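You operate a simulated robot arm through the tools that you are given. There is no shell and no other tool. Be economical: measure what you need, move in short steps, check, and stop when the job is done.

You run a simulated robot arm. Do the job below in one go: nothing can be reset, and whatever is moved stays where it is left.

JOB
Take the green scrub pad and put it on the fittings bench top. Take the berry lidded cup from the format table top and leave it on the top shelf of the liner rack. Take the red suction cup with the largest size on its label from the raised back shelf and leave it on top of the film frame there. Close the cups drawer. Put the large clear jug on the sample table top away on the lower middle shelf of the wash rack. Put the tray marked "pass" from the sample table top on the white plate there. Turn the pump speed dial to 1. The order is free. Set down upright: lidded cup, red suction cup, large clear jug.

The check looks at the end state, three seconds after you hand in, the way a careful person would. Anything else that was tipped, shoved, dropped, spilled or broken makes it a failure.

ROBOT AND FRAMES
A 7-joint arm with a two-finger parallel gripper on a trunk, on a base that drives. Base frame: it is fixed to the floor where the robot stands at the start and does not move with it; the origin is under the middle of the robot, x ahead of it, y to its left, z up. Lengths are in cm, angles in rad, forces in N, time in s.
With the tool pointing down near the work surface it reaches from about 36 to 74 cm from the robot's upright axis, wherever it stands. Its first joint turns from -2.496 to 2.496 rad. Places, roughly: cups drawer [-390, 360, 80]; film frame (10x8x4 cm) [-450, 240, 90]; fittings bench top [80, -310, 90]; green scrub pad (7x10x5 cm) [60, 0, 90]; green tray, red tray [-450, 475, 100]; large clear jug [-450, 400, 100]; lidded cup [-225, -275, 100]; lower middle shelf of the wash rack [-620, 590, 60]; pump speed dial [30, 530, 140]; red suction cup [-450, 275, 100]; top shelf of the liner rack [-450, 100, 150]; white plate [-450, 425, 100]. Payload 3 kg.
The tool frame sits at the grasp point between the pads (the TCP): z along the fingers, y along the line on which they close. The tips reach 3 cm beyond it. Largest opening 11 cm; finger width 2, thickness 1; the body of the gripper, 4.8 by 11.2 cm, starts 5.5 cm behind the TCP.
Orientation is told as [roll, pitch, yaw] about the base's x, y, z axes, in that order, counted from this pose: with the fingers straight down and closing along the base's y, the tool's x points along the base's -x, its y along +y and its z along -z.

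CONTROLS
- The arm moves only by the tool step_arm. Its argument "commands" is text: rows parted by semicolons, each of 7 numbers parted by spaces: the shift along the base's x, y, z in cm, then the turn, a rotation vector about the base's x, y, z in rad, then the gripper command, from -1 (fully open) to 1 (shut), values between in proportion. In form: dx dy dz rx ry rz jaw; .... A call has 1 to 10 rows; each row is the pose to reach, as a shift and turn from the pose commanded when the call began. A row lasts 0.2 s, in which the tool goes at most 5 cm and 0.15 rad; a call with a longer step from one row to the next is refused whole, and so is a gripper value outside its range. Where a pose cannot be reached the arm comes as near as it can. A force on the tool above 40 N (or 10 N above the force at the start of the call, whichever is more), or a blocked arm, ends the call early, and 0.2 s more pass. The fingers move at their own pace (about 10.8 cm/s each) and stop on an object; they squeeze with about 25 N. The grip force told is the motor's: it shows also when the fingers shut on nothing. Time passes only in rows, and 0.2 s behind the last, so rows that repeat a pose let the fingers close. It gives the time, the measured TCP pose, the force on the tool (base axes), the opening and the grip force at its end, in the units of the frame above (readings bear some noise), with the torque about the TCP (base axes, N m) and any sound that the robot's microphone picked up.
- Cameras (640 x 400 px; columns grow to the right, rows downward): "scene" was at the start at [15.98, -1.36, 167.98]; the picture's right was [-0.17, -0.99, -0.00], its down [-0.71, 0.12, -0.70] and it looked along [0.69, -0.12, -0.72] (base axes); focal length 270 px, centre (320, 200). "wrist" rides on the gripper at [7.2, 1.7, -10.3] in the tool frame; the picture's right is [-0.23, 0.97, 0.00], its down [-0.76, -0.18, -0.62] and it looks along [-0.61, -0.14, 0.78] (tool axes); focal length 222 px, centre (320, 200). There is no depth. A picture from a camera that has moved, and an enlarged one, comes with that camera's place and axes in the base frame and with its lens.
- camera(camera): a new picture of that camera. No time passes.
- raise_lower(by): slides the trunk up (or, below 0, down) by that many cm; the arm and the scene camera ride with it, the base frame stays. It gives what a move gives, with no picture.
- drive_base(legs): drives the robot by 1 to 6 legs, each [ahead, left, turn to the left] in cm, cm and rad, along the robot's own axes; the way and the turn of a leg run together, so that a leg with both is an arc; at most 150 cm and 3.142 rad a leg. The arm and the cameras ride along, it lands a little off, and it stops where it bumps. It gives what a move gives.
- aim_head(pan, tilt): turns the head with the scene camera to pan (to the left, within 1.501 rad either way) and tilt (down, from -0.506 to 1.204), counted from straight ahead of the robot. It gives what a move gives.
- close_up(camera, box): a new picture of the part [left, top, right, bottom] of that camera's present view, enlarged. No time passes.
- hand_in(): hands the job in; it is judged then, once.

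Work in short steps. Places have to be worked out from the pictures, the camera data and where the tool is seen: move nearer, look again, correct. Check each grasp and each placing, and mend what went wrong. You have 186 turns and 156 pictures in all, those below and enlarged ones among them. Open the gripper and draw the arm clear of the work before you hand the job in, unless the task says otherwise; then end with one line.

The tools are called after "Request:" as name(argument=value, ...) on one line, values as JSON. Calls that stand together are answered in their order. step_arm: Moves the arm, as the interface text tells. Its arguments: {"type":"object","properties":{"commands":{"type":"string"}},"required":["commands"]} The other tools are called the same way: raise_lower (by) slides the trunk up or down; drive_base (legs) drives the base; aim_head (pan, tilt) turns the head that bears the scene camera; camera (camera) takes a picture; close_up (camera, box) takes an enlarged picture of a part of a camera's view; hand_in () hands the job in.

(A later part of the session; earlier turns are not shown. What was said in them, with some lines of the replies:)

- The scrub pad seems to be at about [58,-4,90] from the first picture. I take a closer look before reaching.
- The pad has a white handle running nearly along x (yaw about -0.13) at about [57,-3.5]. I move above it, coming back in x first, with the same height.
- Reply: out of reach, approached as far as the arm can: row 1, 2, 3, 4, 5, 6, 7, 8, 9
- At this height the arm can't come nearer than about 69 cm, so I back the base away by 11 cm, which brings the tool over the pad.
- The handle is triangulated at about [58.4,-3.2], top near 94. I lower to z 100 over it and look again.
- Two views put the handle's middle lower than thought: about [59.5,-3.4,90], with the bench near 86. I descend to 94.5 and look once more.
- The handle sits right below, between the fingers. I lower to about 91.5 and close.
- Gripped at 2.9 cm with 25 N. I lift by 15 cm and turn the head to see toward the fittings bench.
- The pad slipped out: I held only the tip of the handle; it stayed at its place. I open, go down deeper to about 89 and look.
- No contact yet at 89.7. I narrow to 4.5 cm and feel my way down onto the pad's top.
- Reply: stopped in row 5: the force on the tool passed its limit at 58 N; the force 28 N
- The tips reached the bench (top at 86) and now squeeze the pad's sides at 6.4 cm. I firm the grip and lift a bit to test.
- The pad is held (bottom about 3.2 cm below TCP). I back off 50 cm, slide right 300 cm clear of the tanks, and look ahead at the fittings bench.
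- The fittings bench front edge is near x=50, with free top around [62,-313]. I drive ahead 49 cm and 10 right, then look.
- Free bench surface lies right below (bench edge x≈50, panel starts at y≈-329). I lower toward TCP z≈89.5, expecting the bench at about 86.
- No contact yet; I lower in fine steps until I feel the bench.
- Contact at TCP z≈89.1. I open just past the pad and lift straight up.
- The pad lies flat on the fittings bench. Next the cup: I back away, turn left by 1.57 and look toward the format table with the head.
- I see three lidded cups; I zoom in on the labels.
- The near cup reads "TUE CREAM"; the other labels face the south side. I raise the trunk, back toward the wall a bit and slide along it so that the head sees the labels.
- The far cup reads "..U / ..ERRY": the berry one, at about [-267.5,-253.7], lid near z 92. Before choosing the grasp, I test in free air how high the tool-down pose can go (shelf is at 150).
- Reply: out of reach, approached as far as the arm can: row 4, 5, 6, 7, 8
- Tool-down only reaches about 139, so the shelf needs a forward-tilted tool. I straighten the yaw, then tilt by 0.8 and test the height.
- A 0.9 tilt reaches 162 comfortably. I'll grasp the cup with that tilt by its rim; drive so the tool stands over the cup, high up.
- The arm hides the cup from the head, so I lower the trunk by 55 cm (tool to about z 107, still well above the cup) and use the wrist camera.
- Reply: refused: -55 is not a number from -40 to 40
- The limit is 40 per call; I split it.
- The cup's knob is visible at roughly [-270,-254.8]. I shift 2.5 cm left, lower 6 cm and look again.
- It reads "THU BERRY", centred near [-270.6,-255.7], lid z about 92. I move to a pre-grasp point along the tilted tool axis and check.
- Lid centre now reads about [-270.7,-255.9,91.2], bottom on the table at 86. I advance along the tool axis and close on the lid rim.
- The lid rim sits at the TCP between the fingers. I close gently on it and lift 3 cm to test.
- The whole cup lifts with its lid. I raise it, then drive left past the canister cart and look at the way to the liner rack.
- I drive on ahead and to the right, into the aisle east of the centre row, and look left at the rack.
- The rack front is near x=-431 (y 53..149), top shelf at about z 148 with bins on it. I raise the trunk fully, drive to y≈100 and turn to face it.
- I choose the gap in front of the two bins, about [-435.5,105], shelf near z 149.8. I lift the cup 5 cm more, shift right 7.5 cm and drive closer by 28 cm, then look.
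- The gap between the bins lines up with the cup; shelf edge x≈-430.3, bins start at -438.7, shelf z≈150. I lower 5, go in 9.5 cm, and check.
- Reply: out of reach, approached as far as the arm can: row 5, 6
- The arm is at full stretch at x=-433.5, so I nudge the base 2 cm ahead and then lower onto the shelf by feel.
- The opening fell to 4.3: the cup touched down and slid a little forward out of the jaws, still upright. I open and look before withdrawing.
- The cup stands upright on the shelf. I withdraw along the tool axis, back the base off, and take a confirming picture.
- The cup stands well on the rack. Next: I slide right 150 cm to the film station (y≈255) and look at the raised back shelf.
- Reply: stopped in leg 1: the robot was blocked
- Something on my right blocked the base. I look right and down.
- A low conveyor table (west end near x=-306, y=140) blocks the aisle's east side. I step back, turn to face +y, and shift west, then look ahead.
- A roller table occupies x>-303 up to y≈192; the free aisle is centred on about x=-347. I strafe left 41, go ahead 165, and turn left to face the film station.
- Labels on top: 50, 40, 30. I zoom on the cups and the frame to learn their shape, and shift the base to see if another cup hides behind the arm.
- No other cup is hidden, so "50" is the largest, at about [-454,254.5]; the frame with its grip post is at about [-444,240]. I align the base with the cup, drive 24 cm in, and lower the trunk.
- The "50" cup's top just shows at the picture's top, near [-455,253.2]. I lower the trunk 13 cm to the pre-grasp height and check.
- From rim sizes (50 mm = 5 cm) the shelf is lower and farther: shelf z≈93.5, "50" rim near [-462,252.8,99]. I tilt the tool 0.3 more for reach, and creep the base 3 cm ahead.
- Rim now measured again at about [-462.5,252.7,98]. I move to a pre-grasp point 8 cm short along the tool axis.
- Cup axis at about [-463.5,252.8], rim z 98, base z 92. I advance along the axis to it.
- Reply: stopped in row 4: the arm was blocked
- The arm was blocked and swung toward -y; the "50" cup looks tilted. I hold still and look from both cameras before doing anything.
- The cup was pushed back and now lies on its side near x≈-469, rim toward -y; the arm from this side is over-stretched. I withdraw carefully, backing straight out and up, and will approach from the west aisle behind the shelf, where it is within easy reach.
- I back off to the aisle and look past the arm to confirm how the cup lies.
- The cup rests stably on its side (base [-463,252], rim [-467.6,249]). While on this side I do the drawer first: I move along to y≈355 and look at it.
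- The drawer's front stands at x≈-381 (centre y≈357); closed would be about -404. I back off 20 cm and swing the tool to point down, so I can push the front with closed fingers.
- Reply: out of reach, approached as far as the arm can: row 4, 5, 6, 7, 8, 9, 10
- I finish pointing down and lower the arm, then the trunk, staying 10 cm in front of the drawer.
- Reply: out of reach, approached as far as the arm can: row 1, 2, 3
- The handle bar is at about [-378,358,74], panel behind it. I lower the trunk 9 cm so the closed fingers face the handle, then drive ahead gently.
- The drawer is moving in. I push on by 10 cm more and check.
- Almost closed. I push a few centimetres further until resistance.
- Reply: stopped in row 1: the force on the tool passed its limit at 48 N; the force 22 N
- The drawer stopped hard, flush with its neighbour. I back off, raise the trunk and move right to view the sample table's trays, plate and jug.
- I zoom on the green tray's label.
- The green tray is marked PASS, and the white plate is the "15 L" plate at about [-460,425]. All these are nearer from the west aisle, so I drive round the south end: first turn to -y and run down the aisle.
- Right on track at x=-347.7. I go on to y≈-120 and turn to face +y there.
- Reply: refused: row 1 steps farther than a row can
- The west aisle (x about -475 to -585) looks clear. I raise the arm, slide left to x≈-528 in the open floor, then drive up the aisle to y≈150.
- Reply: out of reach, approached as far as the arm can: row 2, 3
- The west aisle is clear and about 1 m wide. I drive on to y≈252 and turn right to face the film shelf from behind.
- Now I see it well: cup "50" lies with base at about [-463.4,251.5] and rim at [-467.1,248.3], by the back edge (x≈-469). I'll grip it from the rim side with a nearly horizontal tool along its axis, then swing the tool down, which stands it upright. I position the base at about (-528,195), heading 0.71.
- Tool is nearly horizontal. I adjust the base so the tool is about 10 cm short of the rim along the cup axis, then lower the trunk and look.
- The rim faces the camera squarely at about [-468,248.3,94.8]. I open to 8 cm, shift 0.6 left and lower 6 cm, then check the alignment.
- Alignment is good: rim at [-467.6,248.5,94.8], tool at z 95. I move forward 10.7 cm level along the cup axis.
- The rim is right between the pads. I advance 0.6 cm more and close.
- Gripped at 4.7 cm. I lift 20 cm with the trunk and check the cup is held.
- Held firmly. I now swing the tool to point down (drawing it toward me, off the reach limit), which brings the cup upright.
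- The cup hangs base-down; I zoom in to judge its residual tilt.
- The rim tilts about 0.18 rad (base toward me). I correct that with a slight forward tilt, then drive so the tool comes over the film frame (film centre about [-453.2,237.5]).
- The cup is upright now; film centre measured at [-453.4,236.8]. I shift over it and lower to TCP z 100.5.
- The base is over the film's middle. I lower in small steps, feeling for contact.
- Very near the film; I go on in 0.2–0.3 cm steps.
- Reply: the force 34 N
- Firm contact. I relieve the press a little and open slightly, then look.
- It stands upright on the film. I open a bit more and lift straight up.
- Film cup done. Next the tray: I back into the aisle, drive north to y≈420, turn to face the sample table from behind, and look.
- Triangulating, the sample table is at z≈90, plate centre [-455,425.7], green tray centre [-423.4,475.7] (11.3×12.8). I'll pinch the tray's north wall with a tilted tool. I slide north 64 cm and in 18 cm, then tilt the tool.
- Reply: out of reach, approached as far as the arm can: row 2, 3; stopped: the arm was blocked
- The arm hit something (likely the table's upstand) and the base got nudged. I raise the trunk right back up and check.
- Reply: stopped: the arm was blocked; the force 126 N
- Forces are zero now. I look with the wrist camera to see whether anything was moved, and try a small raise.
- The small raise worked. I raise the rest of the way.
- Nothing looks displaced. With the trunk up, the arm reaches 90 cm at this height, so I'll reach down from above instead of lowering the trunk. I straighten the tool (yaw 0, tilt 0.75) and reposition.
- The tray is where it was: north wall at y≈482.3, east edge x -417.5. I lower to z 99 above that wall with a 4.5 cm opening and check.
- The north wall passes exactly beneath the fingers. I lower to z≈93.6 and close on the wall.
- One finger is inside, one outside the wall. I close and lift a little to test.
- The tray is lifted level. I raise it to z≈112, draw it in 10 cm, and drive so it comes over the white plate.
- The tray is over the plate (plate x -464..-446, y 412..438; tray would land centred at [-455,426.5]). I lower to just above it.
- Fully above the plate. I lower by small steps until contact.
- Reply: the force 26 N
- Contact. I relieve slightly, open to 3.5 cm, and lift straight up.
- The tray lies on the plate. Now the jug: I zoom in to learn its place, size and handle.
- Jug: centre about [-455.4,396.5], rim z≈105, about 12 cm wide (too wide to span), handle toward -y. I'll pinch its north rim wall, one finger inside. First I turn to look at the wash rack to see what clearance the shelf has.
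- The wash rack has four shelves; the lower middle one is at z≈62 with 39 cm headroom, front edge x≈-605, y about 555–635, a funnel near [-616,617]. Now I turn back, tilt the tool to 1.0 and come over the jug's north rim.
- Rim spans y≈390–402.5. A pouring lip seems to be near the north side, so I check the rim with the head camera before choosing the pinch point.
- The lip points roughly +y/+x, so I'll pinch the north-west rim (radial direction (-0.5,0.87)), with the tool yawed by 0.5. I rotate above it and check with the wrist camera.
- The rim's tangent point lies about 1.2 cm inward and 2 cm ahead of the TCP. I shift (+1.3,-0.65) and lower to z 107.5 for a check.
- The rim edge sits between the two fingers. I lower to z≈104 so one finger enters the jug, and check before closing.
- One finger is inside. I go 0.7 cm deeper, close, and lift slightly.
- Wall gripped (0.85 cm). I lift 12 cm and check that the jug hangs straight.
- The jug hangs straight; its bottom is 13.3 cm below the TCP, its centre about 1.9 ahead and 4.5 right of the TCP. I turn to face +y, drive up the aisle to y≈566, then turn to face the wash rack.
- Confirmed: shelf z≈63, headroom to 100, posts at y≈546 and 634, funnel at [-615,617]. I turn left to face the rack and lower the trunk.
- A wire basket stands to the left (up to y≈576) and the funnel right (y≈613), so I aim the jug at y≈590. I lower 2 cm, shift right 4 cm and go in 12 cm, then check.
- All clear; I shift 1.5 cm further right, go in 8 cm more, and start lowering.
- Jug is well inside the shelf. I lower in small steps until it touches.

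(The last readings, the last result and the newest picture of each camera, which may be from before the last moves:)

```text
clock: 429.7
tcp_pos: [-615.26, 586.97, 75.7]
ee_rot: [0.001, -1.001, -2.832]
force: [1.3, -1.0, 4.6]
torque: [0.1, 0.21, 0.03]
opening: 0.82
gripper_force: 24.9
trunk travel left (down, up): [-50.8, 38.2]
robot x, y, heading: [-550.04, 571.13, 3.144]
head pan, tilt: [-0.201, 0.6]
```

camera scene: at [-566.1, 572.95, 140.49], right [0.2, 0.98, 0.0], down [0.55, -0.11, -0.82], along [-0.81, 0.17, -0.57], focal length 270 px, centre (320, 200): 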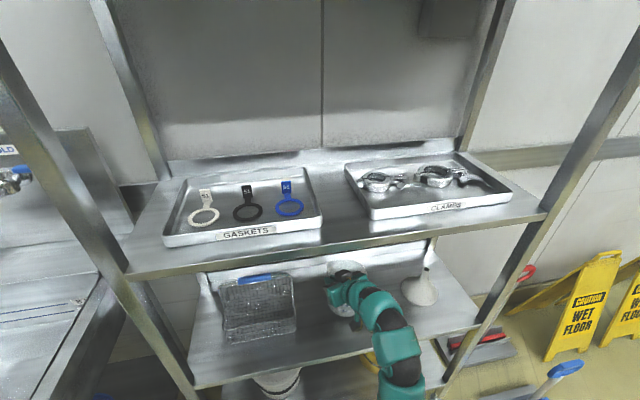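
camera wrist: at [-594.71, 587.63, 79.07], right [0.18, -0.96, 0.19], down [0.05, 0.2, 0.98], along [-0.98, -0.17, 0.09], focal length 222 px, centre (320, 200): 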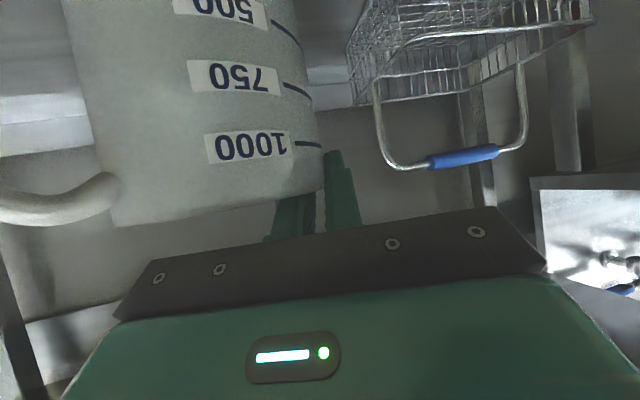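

Contact felt. I settle 0.1 more and open, then lift the fingers clear of the rim.

Request:
step_arm(commands="0 0 -0.1 0 0 0 1; 0 0 -0.1 0 0 0 0.7; 0 0 -0.1 0 0 0 0.4; 0 0 -0.1 0 0 0 0.4")

Request:
camera(camera="wrist")

```text
clock: 430.7
tcp_pos: [-615.12, 586.88, 75.46]
ee_rot: [0.002, -0.998, -2.834]
force: [0.2, 0.2, 0.3]
torque: [-0.04, -0.02, -0.01]
opening: 3.28
gripper_force: 0.1
trunk travel left (down, up): [-50.8, 38.2]
robot x, y, heading: [-549.5, 571.02, 3.141]
head pan, tilt: [-0.201, 0.6]
```

```text
23 pictures are left
camera wrist: at [-602.72, 589.15, 75.03], right [0.18, -0.96, 0.19], down [0.05, 0.2, 0.98], along [-0.98, -0.17, 0.09], focal length 222 px, centre (320, 200)
```

wrist: 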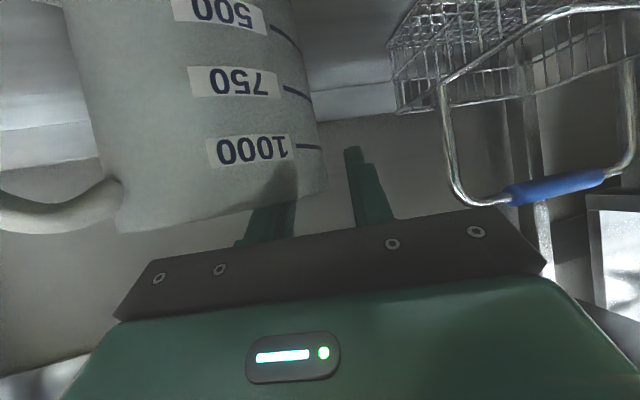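

The jug stands on the shelf. I raise 4 cm, then back straight out.

Request:
step_arm(commands="0 0 1 0 0 0 0.4; 0 0 2.5 0 0 0 0.4; 0 0 4.2 0 0 0 0.4; 0 0 4.2 0 0 0 0.4")

Request:
drive_base(legs=[[-28, 0, 0]])

Request:
camera(camera="wrist")

```text
clock: 431.7
tcp_pos: [-615.24, 586.89, 79.76]
ee_rot: [0.001, -0.998, -2.832]
force: [-0.4, -1.0, 0.3]
torque: [-0.01, -0.02, 0.01]
opening: 3.29
gripper_force: 0.1
trunk travel left (down, up): [-50.8, 38.2]
robot x, y, heading: [-549.12, 570.81, 3.139]
head pan, tilt: [-0.201, 0.6]
```

```text
clock: 433.6
tcp_pos: [-587.25, 586.86, 79.59]
ee_rot: [0.003, -0.999, -2.834]
force: [0.5, 1.9, 0.5]
torque: [-0.01, 0.01, -0.01]
opening: 3.29
gripper_force: 0.2
trunk travel left (down, up): [-50.8, 38.2]
robot x, y, heading: [-521.53, 571.16, 3.136]
head pan, tilt: [-0.201, 0.6]
```

```text
22 pictures are left
camera wrist: at [-574.81, 589.12, 79.25], right [0.18, -0.96, 0.19], down [0.05, 0.2, 0.98], along [-0.98, -0.16, 0.09], focal length 222 px, centre (320, 200)
```

wrist: 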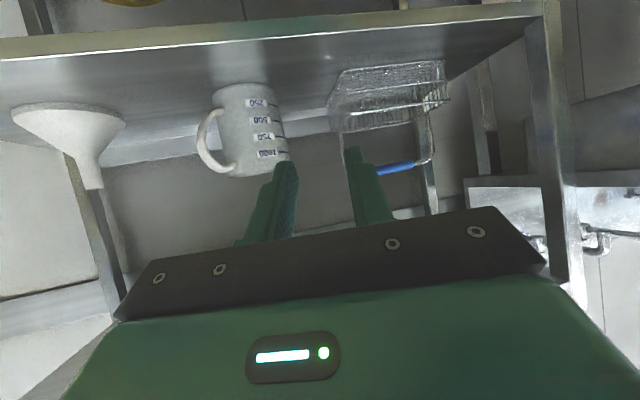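

The jug stands upright on the lower middle shelf. Last: the pump dial near [30,530,140]. I raise the trunk, turn to -y and return down the west aisle the way I came.

Request:
raise_lower(by=38)

Request:
drive_base(legs=[[0, 0, 1.574], [0, -4.5, 0], [150, 0, 0], [150, 0, 0]])

```text
clock: 437.3
tcp_pos: [-587.3, 586.91, 117.65]
ee_rot: [0.002, -0.998, -2.834]
force: [-0.2, -0.1, 0.1]
torque: [0.01, 0.02, 0.0]
opening: 3.33
gripper_force: 0.1
trunk travel left (down, up): [-88.8, 0.2]
robot x, y, heading: [-521.5, 570.94, 3.138]
head pan, tilt: [-0.201, 0.6]
```

```text
clock: 456.1
tcp_pos: [-546.81, 205.07, 117.61]
ee_rot: [0.001, -1.0, -1.278]
force: [0.5, -0.7, 0.3]
torque: [0.0, -0.02, -0.01]
opening: 3.28
gripper_force: 0.1
trunk travel left (down, up): [-88.8, 0.2]
robot x, y, heading: [-530.12, 270.8, -1.586]
head pan, tilt: [-0.201, 0.6]
```

Request:
drive_base(legs=[[0, 0, 0.02], [150, 0, 0], [150, 0, 0], [85, 0, 0], [0, 0, 1.57]])

Request:
aim_head(pan=0.0, tilt=0.3)

Request:
camera(camera="scene")

```text
clock: 478.8
tcp_pos: [-459.82, -128.39, 117.65]
ee_rot: [0.002, -0.999, 0.321]
force: [1.3, 0.6, -0.1]
torque: [0.02, -0.02, 0.02]
opening: 3.27
gripper_force: 0.1
trunk travel left (down, up): [-88.8, 0.2]
robot x, y, heading: [-525.95, -113.48, 0.012]
head pan, tilt: [-0.201, 0.6]
```

```text
clock: 479.6
tcp_pos: [-459.82, -128.41, 117.64]
ee_rot: [0.0, -1.0, 0.321]
force: [1.0, -0.4, 0.2]
torque: [0.0, 0.0, 0.02]
opening: 3.29
gripper_force: 0.1
trunk travel left (down, up): [-88.8, 0.2]
robot x, y, heading: [-525.89, -113.07, 0.011]
head pan, tilt: [0.0, 0.3]
```

```text
21 pictures are left
camera scene: at [-508.55, -113.3, 181.24], right [0.01, -1.0, 0.0], down [-0.3, 0.0, -0.95], along [0.95, 0.01, -0.3], focal length 270 px, centre (320, 200)
```

scene: 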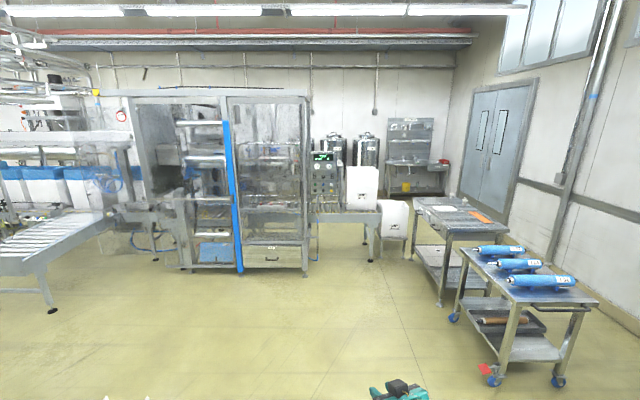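

The line blocks the middle, so I take the known lane south of the format table along y≈-337 to the east corridor.

Request:
drive_base(legs=[[0, 0, -0.012], [80, -120, 0], [36, -104, 0], [150, 0, 0], [150, 0, 0], [40, 0, 0]])

```text
clock: 508.5
tcp_pos: [-3.13, -355.74, 117.59]
ee_rot: [0.002, -0.998, 0.313]
force: [-0.8, -0.4, -0.1]
torque: [0.02, 0.0, 0.0]
opening: 3.32
gripper_force: 0.1
trunk travel left (down, up): [-88.8, 0.2]
robot x, y, heading: [-69.37, -340.69, 0.003]
head pan, tilt: [0.0, 0.3]
```

Request:
drive_base(legs=[[0, 150, 0], [0, 150, 0], [0, 40, 0]])

Request:
aim_head(pan=1.1, tilt=0.3)

Request:
camera(camera="scene")

```text
clock: 525.2
tcp_pos: [-5.29, -13.89, 117.73]
ee_rot: [0.0, -0.999, 0.32]
force: [0.2, -0.4, 1.3]
torque: [-0.01, -0.02, -0.05]
opening: 3.29
gripper_force: 0.1
trunk travel left (down, up): [-88.8, 0.2]
robot x, y, heading: [-70.88, 1.59, 0.007]
head pan, tilt: [0.0, 0.3]
```

```text
clock: 526.5
tcp_pos: [-5.32, -13.76, 117.75]
ee_rot: [0.002, -0.997, 0.318]
force: [0.2, 0.8, -0.4]
torque: [0.01, -0.01, 0.03]
opening: 3.3
gripper_force: 0.0
trunk travel left (down, up): [-88.8, 0.2]
robot x, y, heading: [-71.25, 1.28, 0.01]
head pan, tilt: [1.1, 0.3]
```

```text
20 pictures are left
camera scene: at [-59.07, 9.75, 181.24], right [0.89, -0.45, 0.0], down [-0.13, -0.26, -0.96], along [0.43, 0.85, -0.3], focal length 270 px, centre (320, 200)
```

scene: 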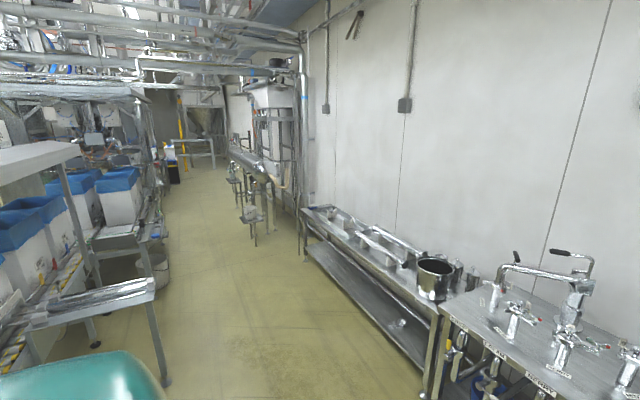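

The corridor north is open (x about -90 to 15). I turn to +y, shift right 30, drive to y≈300 and look at the pump skid.

Request:
drive_base(legs=[[0, 0, 1.56], [0, -28, 0], [150, 0, 0], [130, 0, 0]])

Request:
aim_head(pan=-0.25, tilt=0.2)

Request:
camera(camera="scene")

```text
clock: 545.4
tcp_pos: [-25.9, 346.34, 117.63]
ee_rot: [0.002, -0.998, 1.881]
force: [1.0, 0.0, -0.2]
torque: [-0.04, -0.02, 0.01]
opening: 3.29
gripper_force: 0.0
trunk travel left (down, up): [-88.8, 0.2]
robot x, y, heading: [-41.44, 279.98, 1.572]
head pan, tilt: [1.1, 0.3]
```

```text
clock: 546.9
tcp_pos: [-25.99, 346.23, 117.7]
ee_rot: [0.001, -0.998, 1.881]
force: [-0.1, -0.4, 0.2]
torque: [0.01, 0.04, 0.0]
opening: 3.29
gripper_force: 0.0
trunk travel left (down, up): [-88.8, 0.2]
robot x, y, heading: [-41.47, 280.61, 1.573]
head pan, tilt: [-0.25, 0.201]
```

```text
19 pictures are left
camera scene: at [-39.25, 297.41, 182.17], right [0.97, -0.25, 0.0], down [-0.05, -0.19, -0.98], along [0.24, 0.95, -0.2], focal length 270 px, centre (320, 200)
```

scene: 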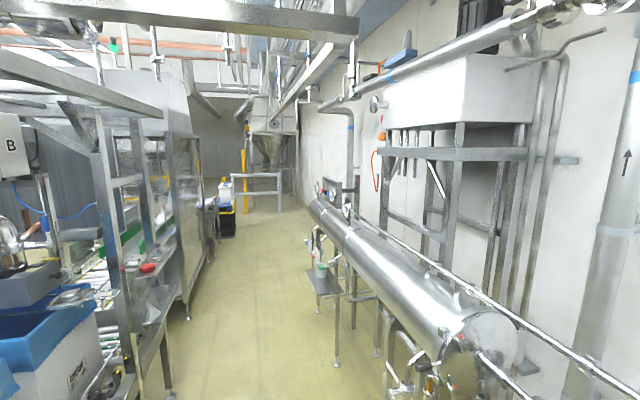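

The pump panel is ahead at the far end of the heat exchanger. I drive 150 cm on and look again.

Request:
drive_base(legs=[[0, 8, 0], [150, 0, 0]])

Request:
aim_head(pan=-0.75, tilt=0.25)

Request:
camera(camera="scene")

```text
clock: 554.9
tcp_pos: [-33.42, 495.21, 117.6]
ee_rot: [0.002, -0.999, 1.879]
force: [-0.1, 0.0, -0.6]
torque: [0.03, 0.03, 0.0]
opening: 3.28
gripper_force: 0.0
trunk travel left (down, up): [-88.8, 0.2]
robot x, y, heading: [-49.46, 429.45, 1.565]
head pan, tilt: [-0.25, 0.201]
```

```text
clock: 555.8
tcp_pos: [-33.59, 495.12, 117.73]
ee_rot: [0.002, -1.0, 1.879]
force: [-0.1, 0.2, -0.1]
torque: [0.03, 0.0, 0.01]
opening: 3.28
gripper_force: 0.0
trunk travel left (down, up): [-88.8, 0.2]
robot x, y, heading: [-49.41, 429.44, 1.57]
head pan, tilt: [-0.75, 0.25]
```

```text
18 pictures are left
camera scene: at [-42.95, 444.2, 181.71], right [0.73, -0.68, 0.0], down [-0.17, -0.18, -0.97], along [0.66, 0.71, -0.25], focal length 270 px, centre (320, 200)
```

scene: 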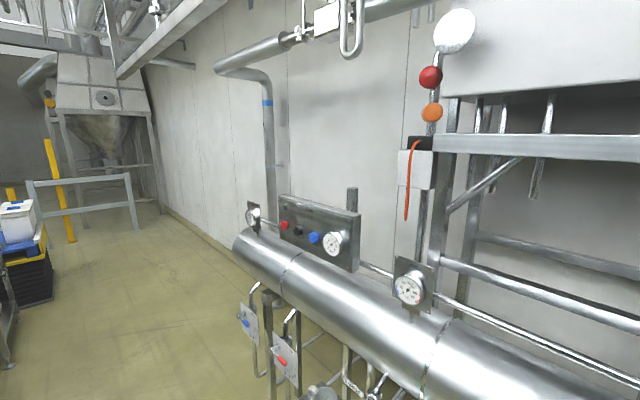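

Request:
close_up(camera="scene", box=[235, 185, 375, 275])

```text
4.44 times, centred on (305, 230) of scene
camera zoom: at [-42.95, 444.2, 181.71], right [0.73, -0.68, 0.0], down [-0.17, -0.18, -0.97], along [0.66, 0.71, -0.25], focal length 1202 px, centre (387, 67)
```

zoom: 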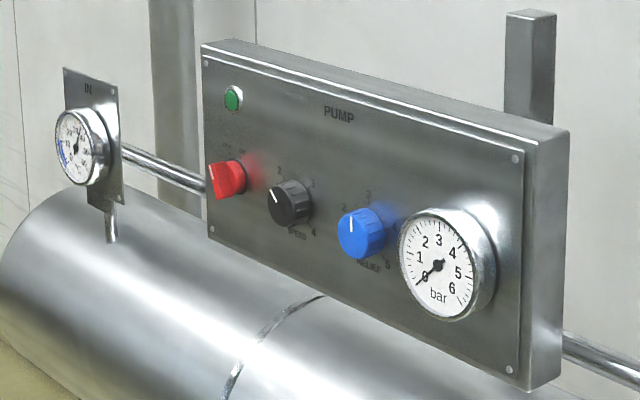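

The black SPEED dial is at roughly [28,535,137] on a panel facing -x, above the heat exchanger. I raise the tool to z≈150, level it, and then turn to face the panel from x≈-72.

Request:
step_arm(commands="0 0 4 0.1 0.032 0 0.4; 0 0 8 0.2 0.064 0 0.4; 0 0 12 0.3 0.096 0 0.4; 0 0 16 0.4 0.128 0 0.4; 0 0 20 0.5 0.159 0 0.4; 0 0 24 0.543 0.173 0 0.4; 0 0 28 0.543 0.173 0 0.4; 0 0 32 0.543 0.173 0 0.4; 0 0 34 0.543 0.173 0 0.4")

Request:
drive_base(legs=[[0, 24, 0], [113, 0, 0], [0, 0, -1.57]])

Request:
aim_head(pan=0.0, tilt=0.4)

Request:
camera(camera="scene")

```text
clock: 557.8
tcp_pos: [-32.41, 496.04, 150.14]
ee_rot: [0.503, -1.567, 1.377]
force: [1.3, -0.4, -0.2]
torque: [0.01, 0.03, -0.05]
opening: 3.3
gripper_force: 0.1
out of reach, approached as far as the arm can: row 4, 5, 6, 7, 8, 9
trunk travel left (down, up): [-88.8, 0.2]
robot x, y, heading: [-48.9, 429.0, 1.567]
head pan, tilt: [-0.75, 0.25]
```

```text
clock: 568.8
tcp_pos: [-7.36, 525.73, 150.04]
ee_rot: [0.165, -1.568, 0.15]
force: [-0.6, 0.0, -0.6]
torque: [0.02, 0.0, 0.01]
opening: 3.3
gripper_force: 0.1
trunk travel left (down, up): [-88.8, 0.2]
robot x, y, heading: [-73.98, 542.27, -0.002]
head pan, tilt: [-0.75, 0.25]
```

```text
clock: 569.9
tcp_pos: [-7.37, 525.66, 150.03]
ee_rot: [0.124, -1.569, 0.188]
force: [-0.5, 0.3, 0.5]
torque: [0.0, 0.0, -0.02]
opening: 3.29
gripper_force: 0.1
trunk travel left (down, up): [-88.8, 0.2]
robot x, y, heading: [-73.83, 542.17, 0.002]
head pan, tilt: [0.0, 0.4]
```

```text
16 pictures are left
camera scene: at [-56.81, 542.4, 180.32], right [0.0, -1.0, 0.0], down [-0.39, 0.0, -0.92], along [0.92, 0.0, -0.39], focal length 270 px, centre (320, 200)
```

scene: 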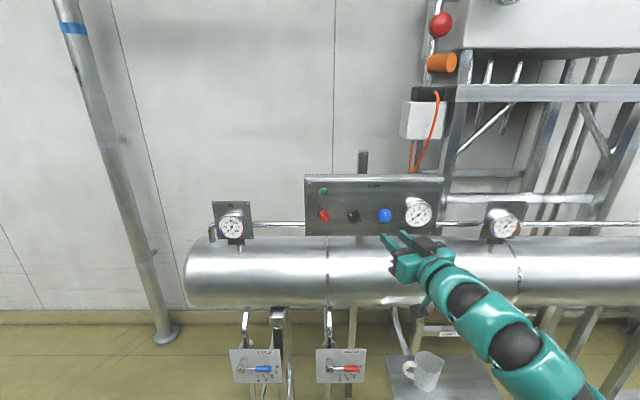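

Request:
close_up(camera="scene", box=[300, 170, 450, 250])

```text
4.27 times, centred on (375, 210) of scene
camera zoom: at [-56.81, 542.4, 180.32], right [0.0, -1.0, 0.0], down [-0.39, 0.0, -0.92], along [0.92, 0.0, -0.39], focal length 1154 px, centre (85, 157)
```

zoom: 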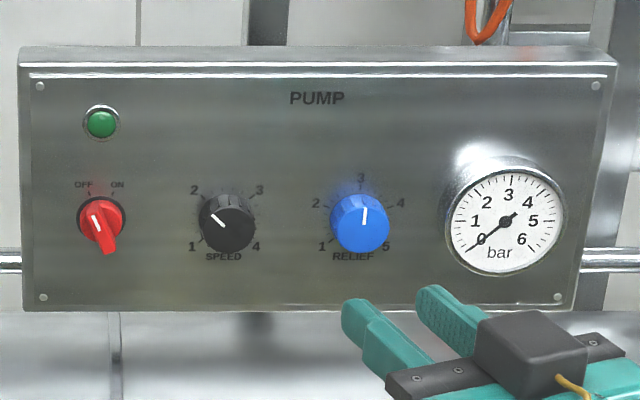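

Markings are 1 (lower left), 2 (upper left), 3, 4; the pointer stands near 2, so it needs a quarter turn counter-clockwise. Dial centre triangulates to [25,531.2,140]. I drive in 12 cm, straighten the tool to +x, and move in front of the dial.

Request:
drive_base(legs=[[12, 0, 0]])

Request:
step_arm(commands="0 1.5 0 0 0 -0.14 -0.1; 1 3 0 0 0 -0.28 -0.1; 2 4.5 -2 0 0 -0.312 -0.1; 3 5.5 -4 0 0 -0.312 -0.1; 4 5.6 -6 0 0 -0.312 -0.1; 4 5.6 -6 0 0 -0.312 -0.1")

Request:
camera(camera="wrist")

```text
clock: 571.2
tcp_pos: [4.73, 525.7, 149.89]
ee_rot: [0.145, -1.567, 0.168]
force: [1.3, -0.2, 0.0]
torque: [0.02, 0.0, 0.01]
opening: 3.3
gripper_force: 0.1
trunk travel left (down, up): [-88.8, 0.2]
robot x, y, heading: [-61.93, 542.43, 0.003]
head pan, tilt: [0.0, 0.4]
```

```text
clock: 572.6
tcp_pos: [8.51, 531.39, 143.98]
ee_rot: [0.259, -1.566, -0.256]
force: [0.7, -0.5, 0.8]
torque: [-0.02, 0.01, -0.01]
opening: 6.07
gripper_force: 0.0
out of reach, approached as far as the arm can: row 1, 2, 3
trunk travel left (down, up): [-88.8, 0.2]
robot x, y, heading: [-62.19, 542.07, 0.002]
head pan, tilt: [0.0, 0.4]
```

```text
14 pictures are left
camera wrist: at [-1.8, 533.08, 136.82], right [0.0, 0.97, 0.23], down [-0.62, -0.18, 0.76], along [0.78, -0.14, 0.6], focal length 222 px, centre (320, 200)
```

wrist: 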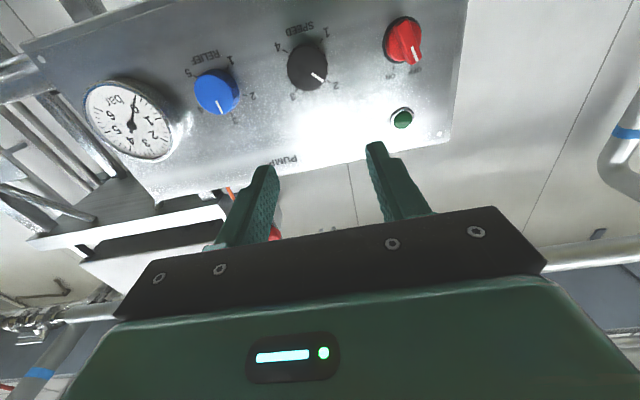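

The dial is at the predicted place. I zoom in to read the pointer accurately.

Request:
close_up(camera="wrist", box=[260, 10, 360, 110])

```text
4.00 times, centred on (310, 60) of wrist
camera zoom: at [-1.8, 533.08, 136.82], right [0.0, 0.97, 0.23], down [-0.62, -0.18, 0.76], along [0.78, -0.14, 0.6], focal length 888 px, centre (360, 760)
```

zoom: 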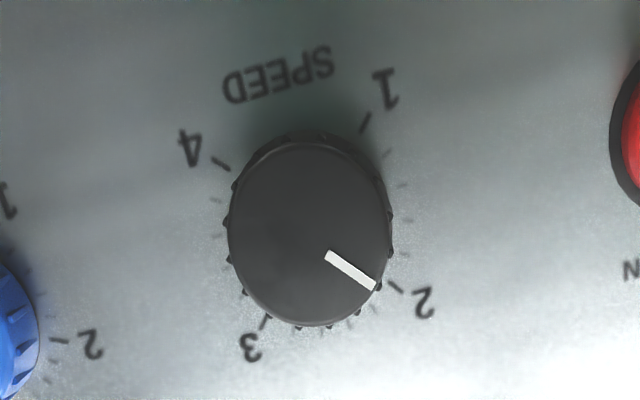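

The pointer is exactly on 2; each step is 90°. I pre-roll the tool by +0.78 about x, align at z 139.9, then will advance onto the dial.

Request:
step_arm(commands="0 0 -1 0.14 0 0 -0.1; 0 0 -2 0.28 0 0 -0.1; 0 0 -3 0.42 0 0 -0.1; 0 -0.2 -4 0.56 0 0 -0.1; 0 -0.2 -4.1 0.7 0 0 -0.1; 0 -0.2 -4.1 0.78 0 0 -0.1; 0 -0.2 -4.1 0.78 0 0 -0.1")

Request:
camera(camera="wrist")

```text
clock: 574.2
tcp_pos: [8.57, 531.01, 139.94]
ee_rot: [1.568, -0.79, -1.568]
force: [0.1, 0.5, 0.7]
torque: [-0.05, 0.03, -0.02]
opening: 6.03
gripper_force: 0.0
trunk travel left (down, up): [-88.8, 0.2]
robot x, y, heading: [-62.39, 542.44, -0.0]
head pan, tilt: [0.0, 0.4]
```

```text
12 pictures are left
camera wrist: at [-1.73, 537.35, 136.09], right [0.0, 0.53, 0.85], down [-0.62, -0.66, 0.42], along [0.78, -0.53, 0.33], focal length 222 px, centre (320, 200)
```

wrist: 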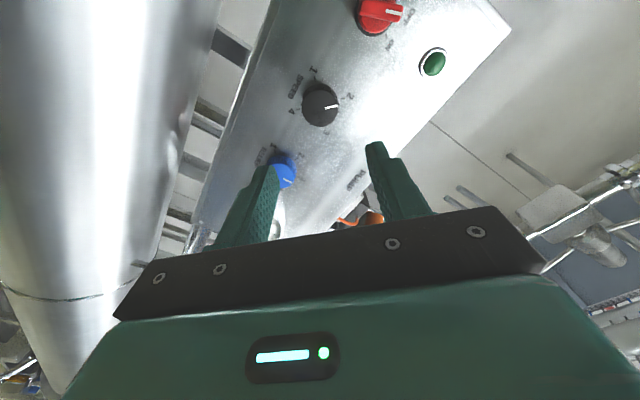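

Perfectly aligned on the dial. I advance 15.7 cm with the jaws open around it.

Request:
step_arm(commands="4 0 0 0 0 0 -0.1; 8 0 0 0 0 0 -0.1; 12 0 0 0 0 0 -0.1; 14 0 0 0 0 0 -0.1; 15.2 0 0 0 0 0 -0.1; 15.7 0 0 0 0 0 -0.1")

Request:
camera(camera="wrist")

```text
clock: 575.6
tcp_pos: [23.23, 531.16, 140.36]
ee_rot: [1.571, -0.792, -1.57]
force: [-40.1, 2.3, -4.5]
torque: [-0.15, 1.09, -0.94]
opening: 6.15
gripper_force: 0.7
trunk travel left (down, up): [-88.8, 0.2]
robot x, y, heading: [-62.38, 542.54, -0.003]
head pan, tilt: [0.0, 0.4]
stopped in row 6: the force on the tool passed its limit at 45 N (the readings are from after the stop); the commanded pose is now the measured one
```

```text
11 pictures are left
camera wrist: at [12.96, 537.36, 136.41], right [0.0, 0.53, 0.85], down [-0.62, -0.66, 0.42], along [0.78, -0.53, 0.33], focal length 222 px, centre (320, 200)
```

wrist: 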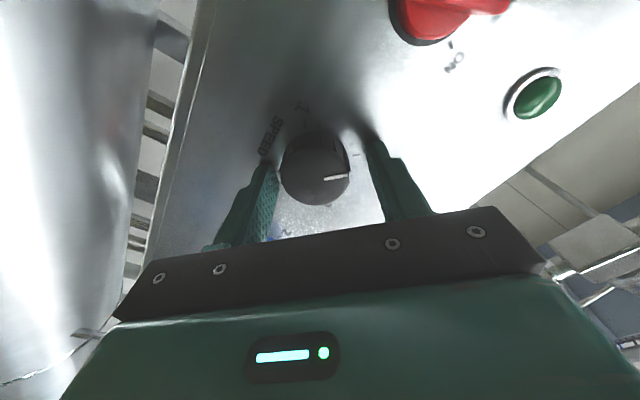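

The tips touched the panel. I pull back 0.8 cm, centre, and close on the dial.

Request:
step_arm(commands="-0.8 -0.1 -0.35 0 0 0 -0.1; -0.8 -0.1 -0.35 0 0 0 0.1; -0.8 -0.1 -0.35 0 0 0 1; -0.8 -0.1 -0.35 0 0 0 1; -0.8 -0.1 -0.35 0 0 0 1")

```text
clock: 576.8
tcp_pos: [23.26, 531.38, 139.68]
ee_rot: [1.568, -0.792, -1.563]
force: [12.1, 10.8, 19.9]
torque: [-0.12, 0.01, 1.13]
opening: 4.32
gripper_force: 44.4
trunk travel left (down, up): [-88.8, 0.2]
robot x, y, heading: [-62.15, 542.16, -0.007]
head pan, tilt: [0.0, 0.4]
```

Gripped (4.3 cm). I begin turning counter-clockwise, first 0.7 rad.

Request:
step_arm(commands="0 0 0 -0.14 0 0 1; 0 0 0 -0.28 0 0 1; 0 0 0 -0.42 0 0 1; 0 0 0 -0.56 0 0 1; 0 0 0 -0.7 0 0 1")

Request:
camera(camera="wrist")

```text
clock: 578.0
tcp_pos: [23.15, 531.03, 139.43]
ee_rot: [1.505, -1.494, -1.509]
force: [3.5, 5.7, 7.8]
torque: [-0.03, -1.09, -0.29]
opening: 4.33
gripper_force: 45.2
trunk travel left (down, up): [-88.8, 0.2]
robot x, y, heading: [-62.22, 541.99, -0.004]
head pan, tilt: [0.0, 0.4]
```

```text
10 pictures are left
camera wrist: at [12.88, 533.3, 132.54], right [0.0, 0.95, 0.3], down [-0.62, -0.23, 0.75], along [0.78, -0.19, 0.59], focal length 222 px, centre (320, 200)
```

wrist: 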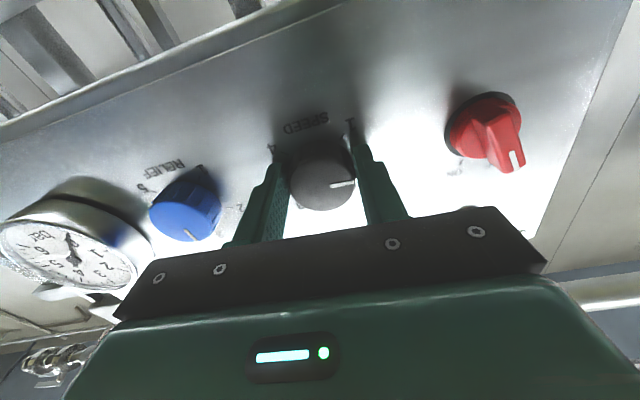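

The dial turns with the gripper. I turn the remaining 0.87 rad.

Request:
step_arm(commands="0 0 0 -0.14 0 0 1; 0 0 0 -0.28 0 0 1; 0 0 0 -0.42 0 0 1; 0 0 0 -0.56 0 0 1; 0 0 0 -0.7 0 0 1; 0 0 0 -0.82 0 0 1; 0 0 0 -0.87 0 0 1; 0 0 0 -0.87 0 0 1")

Request:
camera(camera="wrist")

```text
clock: 579.8
tcp_pos: [23.29, 530.67, 139.61]
ee_rot: [-1.573, -0.782, 1.563]
force: [11.7, -14.3, 21.9]
torque: [0.51, -0.26, -0.81]
opening: 4.35
gripper_force: 44.4
trunk travel left (down, up): [-88.8, 0.2]
robot x, y, heading: [-62.11, 542.34, -0.001]
head pan, tilt: [0.0, 0.4]
```

```text
9 pictures are left
camera wrist: at [12.89, 526.75, 133.39], right [0.01, 0.85, -0.53], down [-0.62, 0.42, 0.66], along [0.78, 0.33, 0.53], focal length 222 px, centre (320, 200)
```

wrist: 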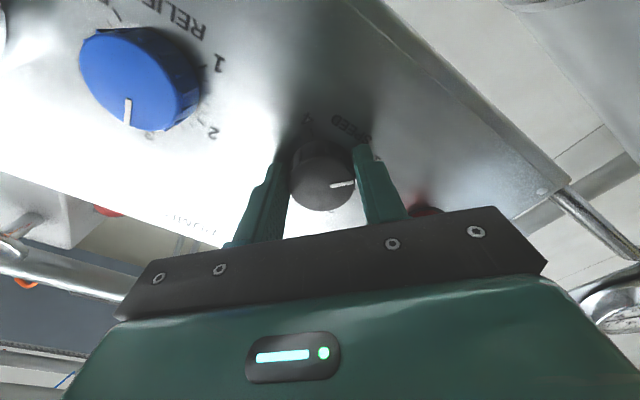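

Quarter turn made. I open, draw back straight, and check the pointer.

Request:
step_arm(commands="0 0 0 0 0 0 0; 0 0 0 0 0 0 -0.2; 0 0 0 0 0 0 -0.2; -3 0 0 0 0 0 -0.2; -7 0 0 0 0 0 -0.2; -11 0 0 0 0 0 -0.2; -14 0 0 0 0 0 -0.2")

Request:
close_up(camera="wrist", box=[250, 40, 390, 160])

```text
clock: 581.4
tcp_pos: [9.17, 531.0, 139.47]
ee_rot: [-1.565, -0.781, 1.562]
force: [0.0, -0.8, 1.0]
torque: [-0.04, 0.02, -0.01]
opening: 6.58
gripper_force: 0.1
trunk travel left (down, up): [-88.8, 0.2]
robot x, y, heading: [-62.02, 542.38, -0.002]
head pan, tilt: [0.0, 0.4]
```

```text
3.33 times, centred on (320, 100) of wrist
camera zoom: at [-1.15, 527.08, 133.25], right [0.0, 0.85, -0.53], down [-0.62, 0.42, 0.66], along [0.79, 0.33, 0.53], focal length 740 px, centre (320, 533)
```

zoom: 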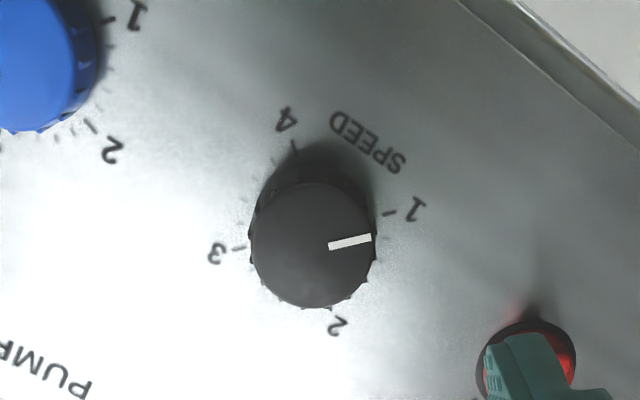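

The pointer lines up with 1. I back away and take a last front view to confirm the neighbouring knobs are untouched.

Request:
drive_base(legs=[[-14, 0, 0]])

Request:
step_arm(commands="0 -4 3 0 0 0 -0.2; 0 -8 5 0 0 0 -0.2; 0 -12 6 0 0 0 -0.2")

Request:
close_up(camera="scene", box=[290, 160, 460, 260])

```text
clock: 582.7
tcp_pos: [-4.97, 531.04, 139.48]
ee_rot: [-1.568, -0.782, 1.566]
force: [-0.4, 0.3, -0.1]
torque: [0.0, 0.04, 0.02]
opening: 6.62
gripper_force: 0.0
trunk travel left (down, up): [-88.8, 0.2]
robot x, y, heading: [-75.99, 542.55, -0.004]
head pan, tilt: [0.0, 0.4]
```

```text
clock: 583.5
tcp_pos: [-4.73, 518.82, 145.3]
ee_rot: [-1.567, -0.782, 1.565]
force: [-0.3, -0.8, -0.3]
torque: [-0.03, -0.02, 0.03]
opening: 6.59
gripper_force: 0.1
trunk travel left (down, up): [-88.8, 0.2]
robot x, y, heading: [-76.48, 542.33, -0.003]
head pan, tilt: [0.0, 0.4]
```

```text
3.76 times, centred on (375, 210) of scene
camera zoom: at [-58.94, 542.22, 180.31], right [0.0, -1.0, 0.0], down [-0.39, 0.0, -0.92], along [0.92, 0.0, -0.39], focal length 1018 px, centre (113, 162)
```

zoom: 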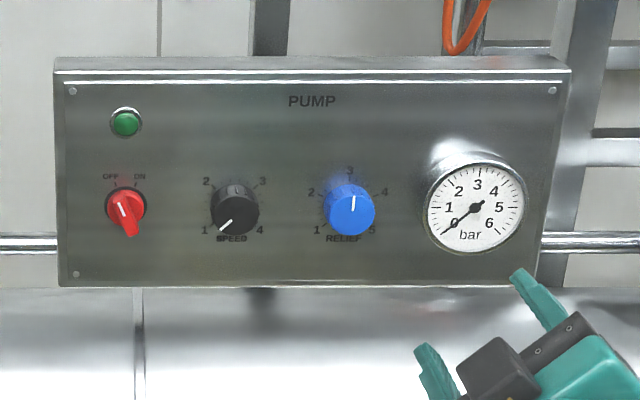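

The SPEED dial reads 1 and the other controls are unchanged; the gripper is open and clear. All jobs are done, so I hand in.

Request:
hand_in()

```text
The job is handed in.
```

All seven tasks are done and the job is handed in. Two things went wrong along the way: the "50" suction cup was knocked over and stood up again before it went on the film frame, and the arm was blocked once over the sample table, after which I saw nothing displaced.
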